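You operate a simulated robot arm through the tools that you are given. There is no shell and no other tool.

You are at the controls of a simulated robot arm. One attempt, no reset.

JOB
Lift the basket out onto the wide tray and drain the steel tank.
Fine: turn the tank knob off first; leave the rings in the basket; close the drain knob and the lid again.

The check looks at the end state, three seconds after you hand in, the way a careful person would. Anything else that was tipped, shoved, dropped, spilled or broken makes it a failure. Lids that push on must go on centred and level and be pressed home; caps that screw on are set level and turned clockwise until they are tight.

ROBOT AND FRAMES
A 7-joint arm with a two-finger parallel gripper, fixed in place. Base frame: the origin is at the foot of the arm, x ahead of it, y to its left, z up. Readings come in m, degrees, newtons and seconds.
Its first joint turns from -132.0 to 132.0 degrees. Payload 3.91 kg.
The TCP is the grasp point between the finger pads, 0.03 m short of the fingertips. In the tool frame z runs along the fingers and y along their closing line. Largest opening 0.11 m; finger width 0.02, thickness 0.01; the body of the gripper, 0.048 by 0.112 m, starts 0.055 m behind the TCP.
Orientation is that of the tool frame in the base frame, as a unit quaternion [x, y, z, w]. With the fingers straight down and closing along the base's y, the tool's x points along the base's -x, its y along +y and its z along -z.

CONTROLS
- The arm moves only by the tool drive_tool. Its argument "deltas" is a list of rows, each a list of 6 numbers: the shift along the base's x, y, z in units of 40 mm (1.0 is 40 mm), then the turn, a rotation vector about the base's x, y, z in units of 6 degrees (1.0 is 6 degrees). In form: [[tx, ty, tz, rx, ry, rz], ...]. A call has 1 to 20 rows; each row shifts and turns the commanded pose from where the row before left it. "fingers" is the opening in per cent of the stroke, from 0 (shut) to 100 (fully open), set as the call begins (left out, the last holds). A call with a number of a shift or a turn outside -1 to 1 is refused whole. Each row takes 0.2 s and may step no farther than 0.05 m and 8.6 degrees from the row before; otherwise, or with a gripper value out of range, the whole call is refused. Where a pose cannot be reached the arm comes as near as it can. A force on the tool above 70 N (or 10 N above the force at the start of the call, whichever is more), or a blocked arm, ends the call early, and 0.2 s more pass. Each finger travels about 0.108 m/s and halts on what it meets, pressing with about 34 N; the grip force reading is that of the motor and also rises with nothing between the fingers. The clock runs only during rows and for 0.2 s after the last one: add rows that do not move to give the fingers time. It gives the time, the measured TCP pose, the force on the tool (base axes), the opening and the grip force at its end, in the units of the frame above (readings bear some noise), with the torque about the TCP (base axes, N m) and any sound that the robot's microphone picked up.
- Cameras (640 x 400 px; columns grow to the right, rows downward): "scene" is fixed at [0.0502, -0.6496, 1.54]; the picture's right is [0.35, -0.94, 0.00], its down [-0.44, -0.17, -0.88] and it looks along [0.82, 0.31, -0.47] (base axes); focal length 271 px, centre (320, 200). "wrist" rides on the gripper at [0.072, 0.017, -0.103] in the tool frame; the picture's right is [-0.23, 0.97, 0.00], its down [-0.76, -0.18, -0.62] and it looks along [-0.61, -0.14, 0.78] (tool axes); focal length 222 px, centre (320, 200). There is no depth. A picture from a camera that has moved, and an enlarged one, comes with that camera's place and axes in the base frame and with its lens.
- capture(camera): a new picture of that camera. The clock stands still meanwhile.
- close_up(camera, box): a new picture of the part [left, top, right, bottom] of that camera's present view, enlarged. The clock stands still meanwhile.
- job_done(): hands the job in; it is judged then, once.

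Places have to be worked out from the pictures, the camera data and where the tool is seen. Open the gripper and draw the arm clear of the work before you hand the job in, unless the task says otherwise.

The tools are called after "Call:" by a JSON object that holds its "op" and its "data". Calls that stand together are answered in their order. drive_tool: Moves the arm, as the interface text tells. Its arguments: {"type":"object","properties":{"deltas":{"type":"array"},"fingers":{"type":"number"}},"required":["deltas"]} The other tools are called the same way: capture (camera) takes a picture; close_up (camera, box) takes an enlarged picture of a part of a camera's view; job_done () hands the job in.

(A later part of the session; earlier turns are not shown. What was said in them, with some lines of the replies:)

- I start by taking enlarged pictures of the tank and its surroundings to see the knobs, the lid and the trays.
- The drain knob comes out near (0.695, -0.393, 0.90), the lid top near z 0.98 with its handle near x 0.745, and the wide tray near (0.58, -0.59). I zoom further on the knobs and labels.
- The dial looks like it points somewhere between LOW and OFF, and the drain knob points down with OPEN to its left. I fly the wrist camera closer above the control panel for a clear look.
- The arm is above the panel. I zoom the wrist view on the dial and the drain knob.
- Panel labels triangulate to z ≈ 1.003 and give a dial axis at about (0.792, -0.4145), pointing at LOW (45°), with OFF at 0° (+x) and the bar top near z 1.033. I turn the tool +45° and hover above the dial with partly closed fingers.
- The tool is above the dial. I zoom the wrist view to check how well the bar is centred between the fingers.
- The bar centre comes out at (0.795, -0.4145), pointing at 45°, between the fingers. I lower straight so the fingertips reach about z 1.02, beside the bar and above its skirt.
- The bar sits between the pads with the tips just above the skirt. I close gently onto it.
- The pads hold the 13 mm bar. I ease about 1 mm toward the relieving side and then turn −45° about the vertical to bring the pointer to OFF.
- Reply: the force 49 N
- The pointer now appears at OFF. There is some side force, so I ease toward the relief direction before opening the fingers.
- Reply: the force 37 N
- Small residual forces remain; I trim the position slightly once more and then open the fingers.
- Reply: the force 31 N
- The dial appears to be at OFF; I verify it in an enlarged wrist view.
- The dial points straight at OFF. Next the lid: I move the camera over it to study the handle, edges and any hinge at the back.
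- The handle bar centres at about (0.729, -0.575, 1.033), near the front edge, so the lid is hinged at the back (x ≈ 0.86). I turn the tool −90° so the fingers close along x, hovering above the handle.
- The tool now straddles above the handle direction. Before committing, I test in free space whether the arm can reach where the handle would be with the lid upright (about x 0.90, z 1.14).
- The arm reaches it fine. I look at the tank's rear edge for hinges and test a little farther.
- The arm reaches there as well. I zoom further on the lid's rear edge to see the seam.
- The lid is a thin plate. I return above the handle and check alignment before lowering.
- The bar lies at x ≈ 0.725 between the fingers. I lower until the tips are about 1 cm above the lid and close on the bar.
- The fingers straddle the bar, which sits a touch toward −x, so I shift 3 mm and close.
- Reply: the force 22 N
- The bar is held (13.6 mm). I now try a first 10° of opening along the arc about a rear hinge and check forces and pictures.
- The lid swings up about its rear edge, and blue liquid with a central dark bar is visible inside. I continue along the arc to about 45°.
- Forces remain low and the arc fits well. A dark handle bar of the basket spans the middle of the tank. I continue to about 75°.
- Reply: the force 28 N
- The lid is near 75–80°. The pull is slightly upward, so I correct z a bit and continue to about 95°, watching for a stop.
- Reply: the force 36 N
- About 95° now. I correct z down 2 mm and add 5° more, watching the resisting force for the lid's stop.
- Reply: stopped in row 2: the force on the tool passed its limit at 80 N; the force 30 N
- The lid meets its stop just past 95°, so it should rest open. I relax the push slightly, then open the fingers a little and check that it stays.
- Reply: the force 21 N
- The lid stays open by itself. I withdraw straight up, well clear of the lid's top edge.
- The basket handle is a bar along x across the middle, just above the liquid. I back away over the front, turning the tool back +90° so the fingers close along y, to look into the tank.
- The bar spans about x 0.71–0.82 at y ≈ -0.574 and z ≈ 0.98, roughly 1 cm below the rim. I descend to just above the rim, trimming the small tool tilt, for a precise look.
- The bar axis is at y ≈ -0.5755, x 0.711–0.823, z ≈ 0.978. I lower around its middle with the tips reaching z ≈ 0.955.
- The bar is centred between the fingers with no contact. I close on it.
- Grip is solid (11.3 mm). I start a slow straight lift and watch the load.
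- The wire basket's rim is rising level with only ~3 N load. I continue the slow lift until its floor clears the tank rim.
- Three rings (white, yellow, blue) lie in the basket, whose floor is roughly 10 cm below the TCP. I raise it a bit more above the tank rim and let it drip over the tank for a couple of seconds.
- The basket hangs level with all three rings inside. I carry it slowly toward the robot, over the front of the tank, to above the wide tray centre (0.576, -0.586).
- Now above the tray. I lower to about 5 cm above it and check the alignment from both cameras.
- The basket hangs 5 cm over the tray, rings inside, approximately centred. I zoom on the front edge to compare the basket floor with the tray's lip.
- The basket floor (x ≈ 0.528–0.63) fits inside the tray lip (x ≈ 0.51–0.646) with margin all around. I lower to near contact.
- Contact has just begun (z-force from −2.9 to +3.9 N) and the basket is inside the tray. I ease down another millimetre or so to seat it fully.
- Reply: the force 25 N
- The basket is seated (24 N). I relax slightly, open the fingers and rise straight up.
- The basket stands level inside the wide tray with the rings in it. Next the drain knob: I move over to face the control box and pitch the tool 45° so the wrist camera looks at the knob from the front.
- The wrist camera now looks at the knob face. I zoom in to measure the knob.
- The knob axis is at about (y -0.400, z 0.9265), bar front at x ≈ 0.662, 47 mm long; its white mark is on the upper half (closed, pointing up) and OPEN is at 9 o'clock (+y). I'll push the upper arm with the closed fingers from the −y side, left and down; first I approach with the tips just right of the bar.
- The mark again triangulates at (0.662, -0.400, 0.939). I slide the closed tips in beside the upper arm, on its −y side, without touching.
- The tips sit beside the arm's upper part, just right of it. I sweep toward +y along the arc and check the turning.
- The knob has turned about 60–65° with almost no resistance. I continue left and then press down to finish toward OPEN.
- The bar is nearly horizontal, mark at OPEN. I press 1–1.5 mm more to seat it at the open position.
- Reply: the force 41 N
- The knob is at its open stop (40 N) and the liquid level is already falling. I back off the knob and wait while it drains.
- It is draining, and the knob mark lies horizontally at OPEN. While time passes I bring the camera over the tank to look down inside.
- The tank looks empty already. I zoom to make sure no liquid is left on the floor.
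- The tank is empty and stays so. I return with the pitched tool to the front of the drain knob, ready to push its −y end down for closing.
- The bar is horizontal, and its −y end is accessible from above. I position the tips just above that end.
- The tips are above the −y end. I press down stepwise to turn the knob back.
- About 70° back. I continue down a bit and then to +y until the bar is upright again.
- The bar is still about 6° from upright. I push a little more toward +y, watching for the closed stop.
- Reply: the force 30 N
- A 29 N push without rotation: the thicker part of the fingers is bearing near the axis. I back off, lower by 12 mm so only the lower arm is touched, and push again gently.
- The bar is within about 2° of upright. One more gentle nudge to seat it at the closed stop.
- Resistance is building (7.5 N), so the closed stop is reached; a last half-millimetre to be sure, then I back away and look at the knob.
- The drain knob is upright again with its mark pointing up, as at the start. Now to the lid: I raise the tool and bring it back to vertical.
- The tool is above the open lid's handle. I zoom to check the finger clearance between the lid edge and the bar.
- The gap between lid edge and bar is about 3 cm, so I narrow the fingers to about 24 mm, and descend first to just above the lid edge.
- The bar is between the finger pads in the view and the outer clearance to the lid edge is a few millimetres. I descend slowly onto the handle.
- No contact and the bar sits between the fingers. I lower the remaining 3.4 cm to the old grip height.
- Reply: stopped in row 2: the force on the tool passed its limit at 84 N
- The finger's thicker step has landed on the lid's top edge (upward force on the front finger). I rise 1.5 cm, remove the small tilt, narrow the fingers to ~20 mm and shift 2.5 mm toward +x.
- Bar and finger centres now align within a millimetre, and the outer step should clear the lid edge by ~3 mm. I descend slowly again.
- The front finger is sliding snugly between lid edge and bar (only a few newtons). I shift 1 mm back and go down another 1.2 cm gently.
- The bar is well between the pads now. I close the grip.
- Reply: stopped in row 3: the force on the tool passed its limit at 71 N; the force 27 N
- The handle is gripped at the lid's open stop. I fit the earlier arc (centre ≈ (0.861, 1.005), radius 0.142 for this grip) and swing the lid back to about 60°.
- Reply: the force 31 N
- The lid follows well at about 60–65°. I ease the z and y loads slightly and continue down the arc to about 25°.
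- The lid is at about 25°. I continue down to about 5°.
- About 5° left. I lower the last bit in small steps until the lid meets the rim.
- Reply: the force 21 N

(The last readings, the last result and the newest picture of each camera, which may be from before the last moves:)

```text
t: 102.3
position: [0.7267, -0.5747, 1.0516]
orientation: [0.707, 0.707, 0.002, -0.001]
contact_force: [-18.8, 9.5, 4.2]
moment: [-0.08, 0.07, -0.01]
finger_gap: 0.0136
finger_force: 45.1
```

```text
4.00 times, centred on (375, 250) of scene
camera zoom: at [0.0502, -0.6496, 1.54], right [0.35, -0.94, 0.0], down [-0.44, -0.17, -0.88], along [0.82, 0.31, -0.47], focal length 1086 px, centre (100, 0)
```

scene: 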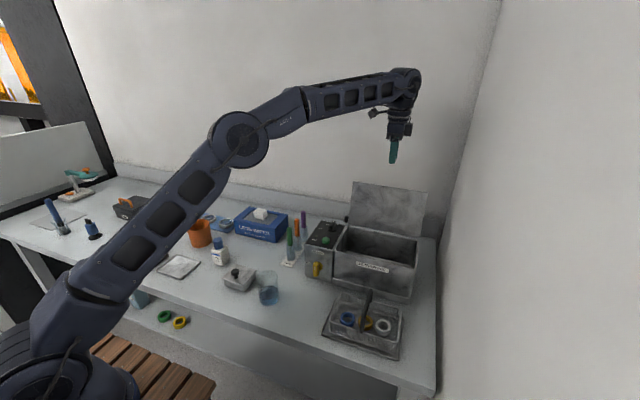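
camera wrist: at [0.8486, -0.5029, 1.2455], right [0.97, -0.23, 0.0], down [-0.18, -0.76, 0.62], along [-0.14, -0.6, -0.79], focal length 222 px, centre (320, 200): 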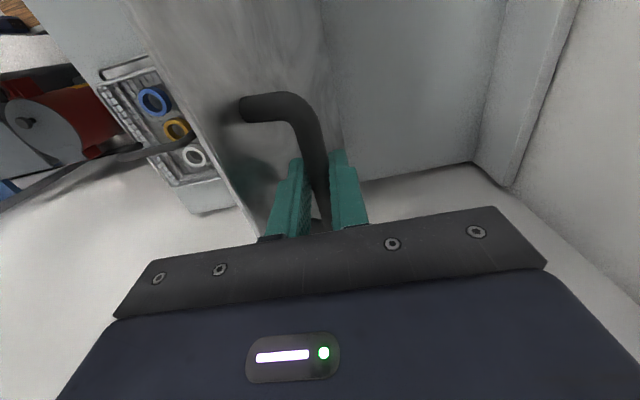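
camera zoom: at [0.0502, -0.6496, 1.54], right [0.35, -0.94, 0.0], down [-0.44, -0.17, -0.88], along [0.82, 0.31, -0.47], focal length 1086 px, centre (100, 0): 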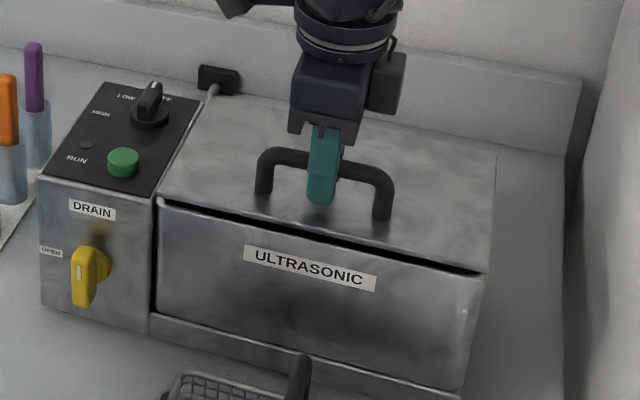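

A thin gap remains at the front. I lower a couple of millimetres more until contact shows.

Call:
{"op": "drive_tool", "data": {"deltas": [[-0.03, 0, -0.06, 0, 0, 0], [-0.01, 0, -0.04, 0, 0, 0], [0, 0, 0, 0, 0, 0]]}}

Call:
{"op": "close_up", "data": {"camera": "scene", "box": [320, 200, 430, 300]}}

```text
t: 103.2
position: [0.726, -0.5757, 1.0469]
orientation: [0.707, 0.707, 0.003, -0.001]
contact_force: [-16.5, 15.0, 3.7]
moment: [0.04, 0.04, 0.02]
finger_gap: 0.0136
finger_force: 45.2
```

```text
4.00 times, centred on (375, 250) of scene
camera zoom: at [0.0502, -0.6496, 1.54], right [0.35, -0.94, 0.0], down [-0.44, -0.17, -0.88], along [0.82, 0.31, -0.47], focal length 1086 px, centre (100, 0)
```

zoom: 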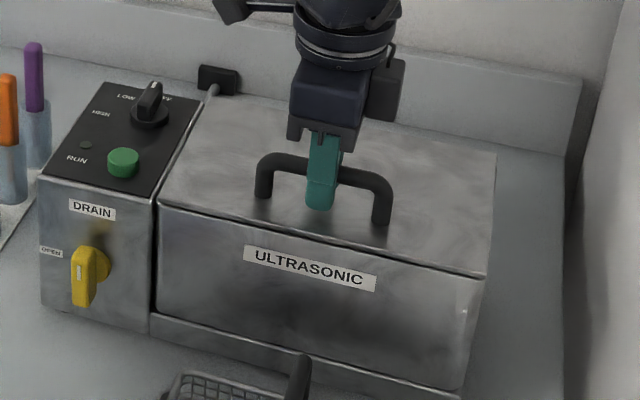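

The gap is almost gone. A little more to bring the lid fully down and feel the contact.

Call:
{"op": "drive_tool", "data": {"deltas": [[0, -0.01, -0.03, 0, 0, 0], [0, 0, -0.02, 0, 0, 0], [0, 0, 0, 0, 0, 0]]}}

Call:
{"op": "close_up", "data": {"camera": "scene", "box": [325, 230, 425, 300]}}

```text
t: 104.0
position: [0.7242, -0.5748, 1.045]
orientation: [0.707, 0.707, 0.002, -0.002]
contact_force: [-34.9, 28.4, 11.9]
moment: [0.75, 0.22, -0.06]
finger_gap: 0.0136
finger_force: 45.0
```

```text
5.71 times, centred on (375, 265) of scene
camera zoom: at [0.0502, -0.6496, 1.54], right [0.35, -0.94, 0.0], down [-0.44, -0.17, -0.88], along [0.82, 0.31, -0.47], focal length 1551 px, centre (6, -171)
```

zoom: 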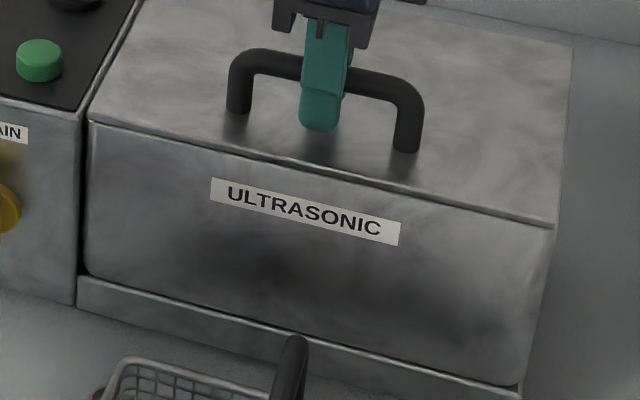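

The lid is down on the rim with contact force. I relieve the side load, then open the fingers just enough and check the lid.

Call:
{"op": "drive_tool", "data": {"deltas": [[-0.04, 0.03, 0, 0, 0, 0], [0, 0, 0, 0, 0, 0]]}}

Call:
{"op": "drive_tool", "data": {"deltas": [[0, 0, 0, 0, 0, 0], [0, 0, 0, 0, 0, 0], [0, 0, 0, 0, 0, 0]], "fingers": 40}}

Call:
{"op": "close_up", "data": {"camera": "scene", "box": [325, 200, 425, 300]}}

Call:
{"op": "capture", "data": {"camera": "wrist"}}

```text
t: 104.5
position: [0.7253, -0.5749, 1.0459]
orientation: [0.707, 0.707, 0.003, 0.001]
contact_force: [-17.7, 10.3, 4.8]
moment: [0.2, 0.09, -0.02]
finger_gap: 0.0137
finger_force: 44.9
```

```text
t: 105.3
position: [0.7245, -0.5747, 1.0439]
orientation: [0.707, 0.707, 0.002, 0.0]
contact_force: [-0.7, 0.3, -0.2]
moment: [0.02, 0.0, -0.01]
finger_gap: 0.0441
finger_force: 0.1
```

```text
4.00 times, centred on (375, 250) of scene
camera zoom: at [0.0502, -0.6496, 1.54], right [0.35, -0.94, 0.0], down [-0.44, -0.17, -0.88], along [0.82, 0.31, -0.47], focal length 1086 px, centre (100, 0)
```

zoom: 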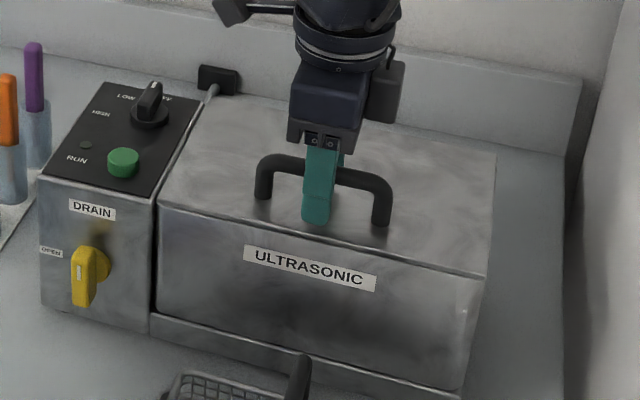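

```text
taken
camera wrist: at [0.741, -0.5029, 1.1491], right [0.97, -0.23, 0.0], down [-0.18, -0.76, 0.62], along [-0.14, -0.6, -0.79], focal length 222 px, centre (320, 200)
```

wrist: 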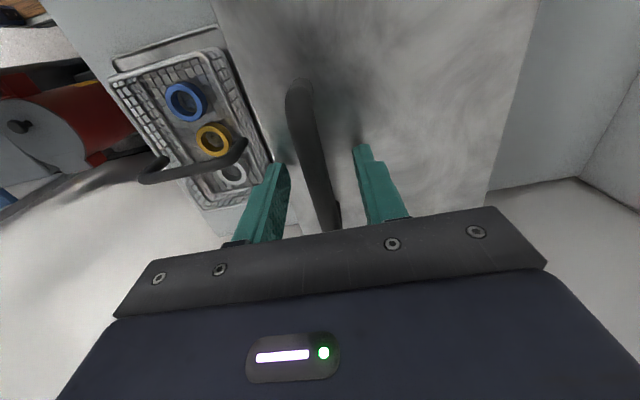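

The lid rests closed. I rise straight off the handle, well above, and then review the whole scene.

Call:
{"op": "drive_tool", "data": {"deltas": [[0, 0, 0.3, 0, 0, 0], [0, 0, 0.5, 0, 0, 0], [0, 0, 0.8, 0, 0, 0], [0, 0, 1, 0, 0, 0], [0, 0, 1, 0, 0, 0], [0, 0, 1, 0, 0, 0], [0, 0, 0, 0, 0, 0]]}}

Call:
{"op": "close_up", "data": {"camera": "scene", "box": [290, 200, 440, 300]}}

Call:
{"op": "close_up", "data": {"camera": "scene", "box": [330, 240, 420, 310]}}

Call:
{"op": "capture", "data": {"camera": "wrist"}}

Call:
{"op": "capture", "data": {"camera": "scene"}}

```text
t: 107.0
position: [0.7238, -0.5748, 1.2282]
orientation: [0.708, 0.707, 0.002, -0.001]
contact_force: [1.0, -0.5, 0.2]
moment: [-0.02, 0.04, 0.0]
finger_gap: 0.044
finger_force: 0.0
```

```text
4.00 times, centred on (365, 250) of scene
camera zoom: at [0.0502, -0.6496, 1.54], right [0.35, -0.94, 0.0], down [-0.44, -0.17, -0.88], along [0.82, 0.31, -0.47], focal length 1086 px, centre (140, 0)
```

zoom: 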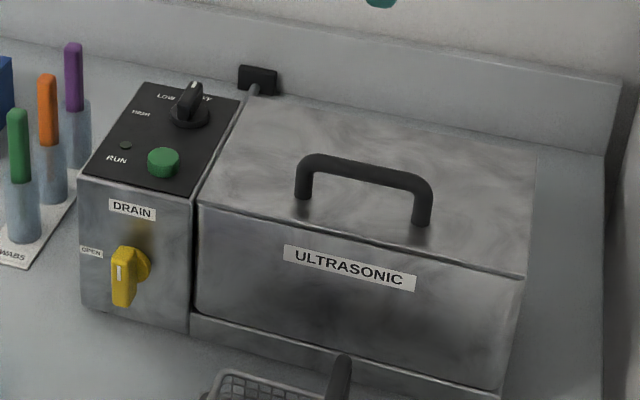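

```text
5.71 times, centred on (375, 275) of scene
camera zoom: at [0.0502, -0.6496, 1.54], right [0.35, -0.94, 0.0], down [-0.44, -0.17, -0.88], along [0.82, 0.31, -0.47], focal length 1551 px, centre (6, -229)
```

zoom: 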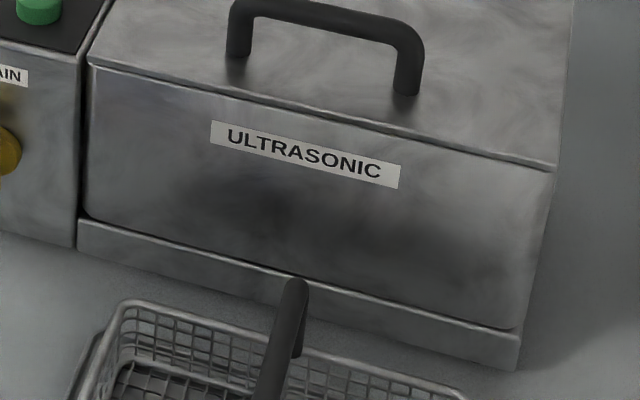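

```text
taken
camera wrist: at [0.739, -0.5031, 1.3325], right [0.97, -0.23, 0.0], down [-0.18, -0.76, 0.62], along [-0.14, -0.6, -0.79], focal length 222 px, centre (320, 200)
```

wrist: 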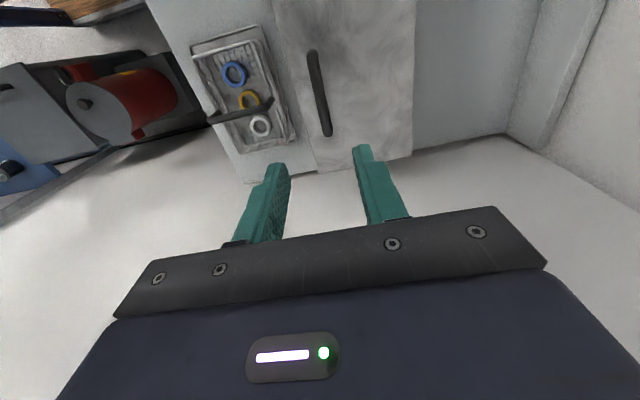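

```text
taken
```

scene: 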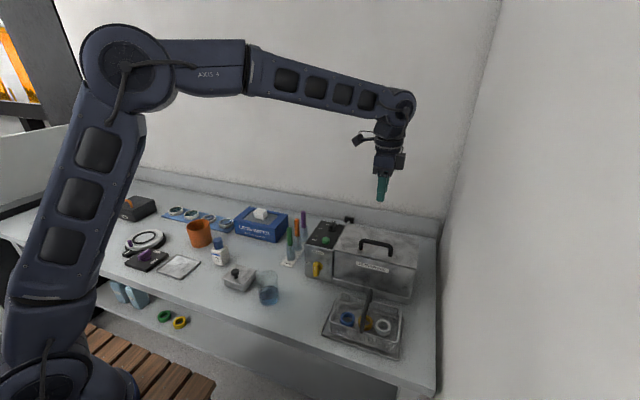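

The lid matches its original closed look. I compare the drain knob and dial close up, and check the basket on the tray.

Call:
{"op": "close_up", "data": {"camera": "scene", "box": [300, 240, 348, 285]}}

Call:
{"op": "close_up", "data": {"camera": "scene", "box": [304, 214, 352, 250]}}

Call:
{"op": "close_up", "data": {"camera": "scene", "box": [310, 280, 420, 370]}}

```text
8.89 times, centred on (324, 262) of scene
camera zoom: at [0.0502, -0.6496, 1.54], right [0.35, -0.94, 0.0], down [-0.44, -0.17, -0.88], along [0.82, 0.31, -0.47], focal length 2413 px, centre (284, -356)
```

zoom: 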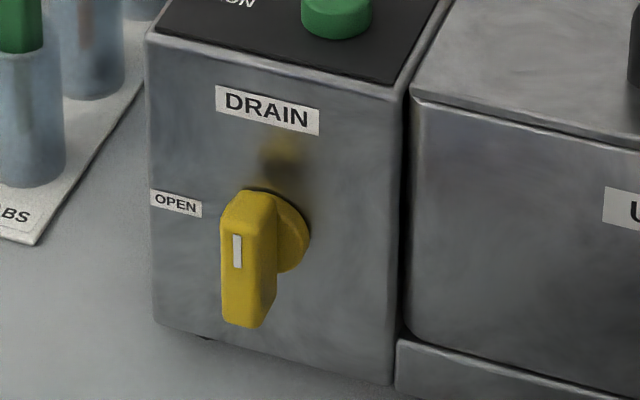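

```text
11.11 times, centred on (328, 232) of scene
camera zoom: at [0.0502, -0.6496, 1.54], right [0.35, -0.94, 0.0], down [-0.44, -0.17, -0.88], along [0.82, 0.31, -0.47], focal length 3016 px, centre (231, -156)
```

zoom: 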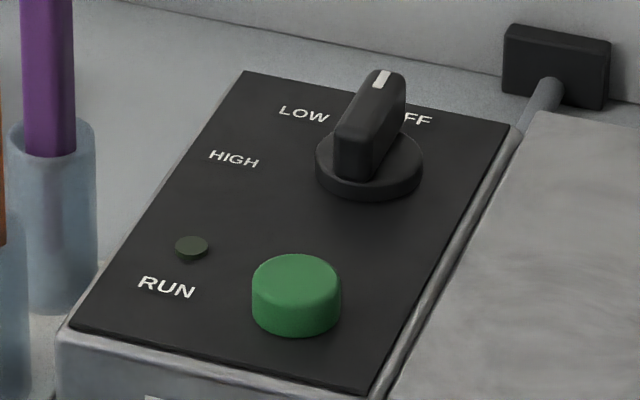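

```text
4.44 times, centred on (365, 325) of scene
camera zoom: at [0.0502, -0.6496, 1.54], right [0.35, -0.94, 0.0], down [-0.44, -0.17, -0.88], along [0.82, 0.31, -0.47], focal length 1206 px, centre (120, -356)
```

zoom: 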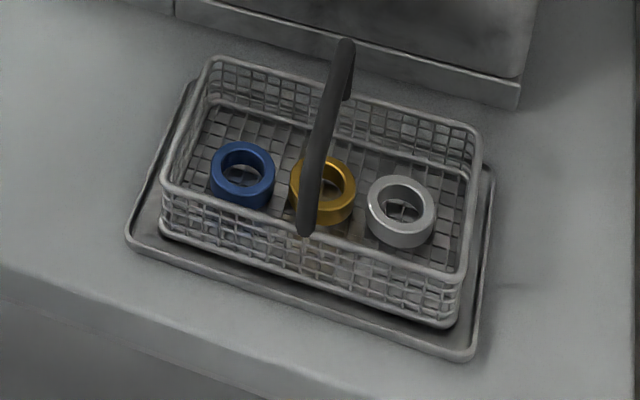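

Drain knob, dial, lid and basket all look right. I draw the arm back to its starting region with the fingers open before handing in.

Call:
{"op": "drive_tool", "data": {"deltas": [[-0.478, 0.161, 0.238, 0, 0, 1], [-0.478, 0.161, 0.238, 0, 0, 1], [-0.478, 0.161, 0.238, 0, 0, 1], [-0.478, 0.161, 0.238, 0, 0, 1], [-0.478, 0.161, 0.238, 0, 0, 1], [-0.478, 0.161, 0.238, 0, 0, 1], [-0.478, 0.161, 0.238, 0, 0, 1], [-0.478, 0.161, 0.238, 0, 0, 1], [-0.478, 0.161, 0.238, 0, 0, 1], [-0.478, 0.161, 0.238, 0, 0, 1], [-0.478, 0.161, 0.238, 0, 0, 1], [-0.478, 0.161, 0.238, 0, 0, 1], [-0.478, 0.161, 0.238, 0, 0, 1], [-0.478, 0.161, 0.238, 0, 0, 1], [-0.478, 0.161, 0.238, 0, 0, 1], [0, 0, 0, 0, 0, 0], [0, 0, 0, 0, 0, 0]], "fingers": 100}}

Call:
{"op": "capture", "data": {"camera": "scene"}}

Call:
{"op": "capture", "data": {"camera": "wrist"}}

Call:
{"op": "close_up", "data": {"camera": "scene", "box": [120, 190, 440, 390]}}

```text
t: 110.5
position: [0.4384, -0.4793, 1.3727]
orientation: [0.001, 1.0, 0.002, -0.002]
contact_force: [0.0, -0.9, 0.1]
moment: [0.01, 0.03, 0.02]
finger_gap: 0.1101
finger_force: 0.0
```

```text
taken
```

scene: 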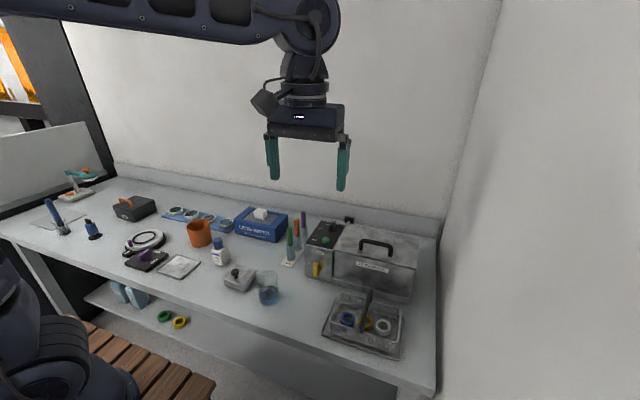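

```text
taken
camera wrist: at [0.3651, -0.4623, 1.4772], right [0.23, 0.97, 0.0], down [0.76, -0.18, 0.62], along [0.6, -0.14, -0.79], focal length 222 px, centre (320, 200)
```

wrist: 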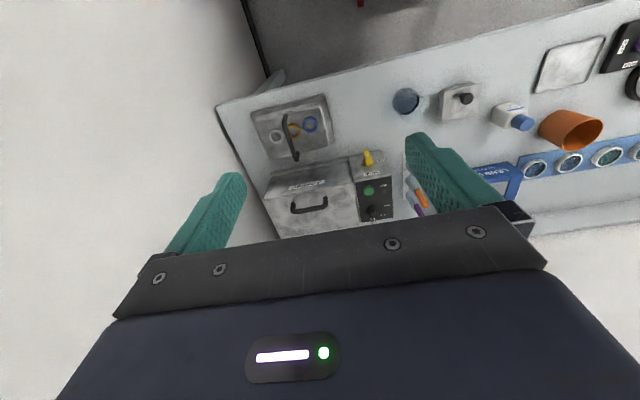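

```text
2.00 times, centred on (280, 290) of scene
camera zoom: at [0.0502, -0.6496, 1.54], right [0.35, -0.94, 0.0], down [-0.44, -0.17, -0.88], along [0.82, 0.31, -0.47], focal length 543 px, centre (400, 20)
```

zoom: 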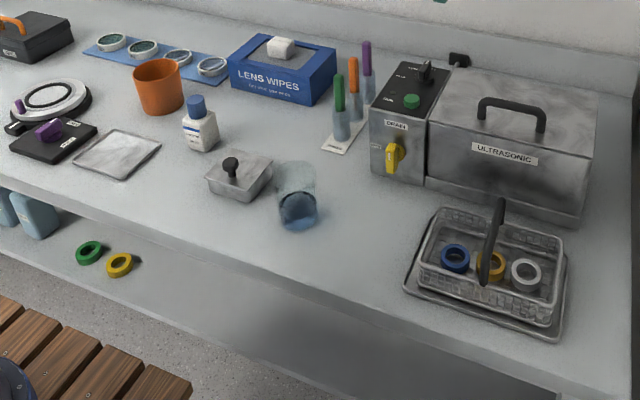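

Everything is in its end state: the dial is at OFF, the tank is drained, the drain knob and lid are closed, and the basket with its three rings sits in the wide tray. Nothing else has moved and the arm is clear, so I hand in.

Call:
{"op": "job_done", "data": {}}

```text
The job is handed in.
```

The job is handed in. The basket is on the wide tray and the steel tank is drained. I don't have the judge's result yet.

- **Tank knob:** I turned it from LOW to OFF before touching anything else.
- **Basket:** It sits level inside the wide tray, with the blue, yellow and white rings still in it.
- **Tank:** I opened the drain and waited until the wrist camera showed a bare tank floor, then waited about 4 seconds more.
- **Drain knob:** It is closed again, and in the close-up it looks the same as before I started.
- **Lid:** It is closed flat on the rim, and the close-up matches its starting look.

The force limit stopped the arm three times while it was working the lid:
- once when the lid reached its open stop;
- once when a finger landed on the lid's top edge;
- once while closing the grip on the lid handle.

I saw no damage, and nothing else on the bench had moved in the final pictures. The gripper is open and the arm is back at its starting position.
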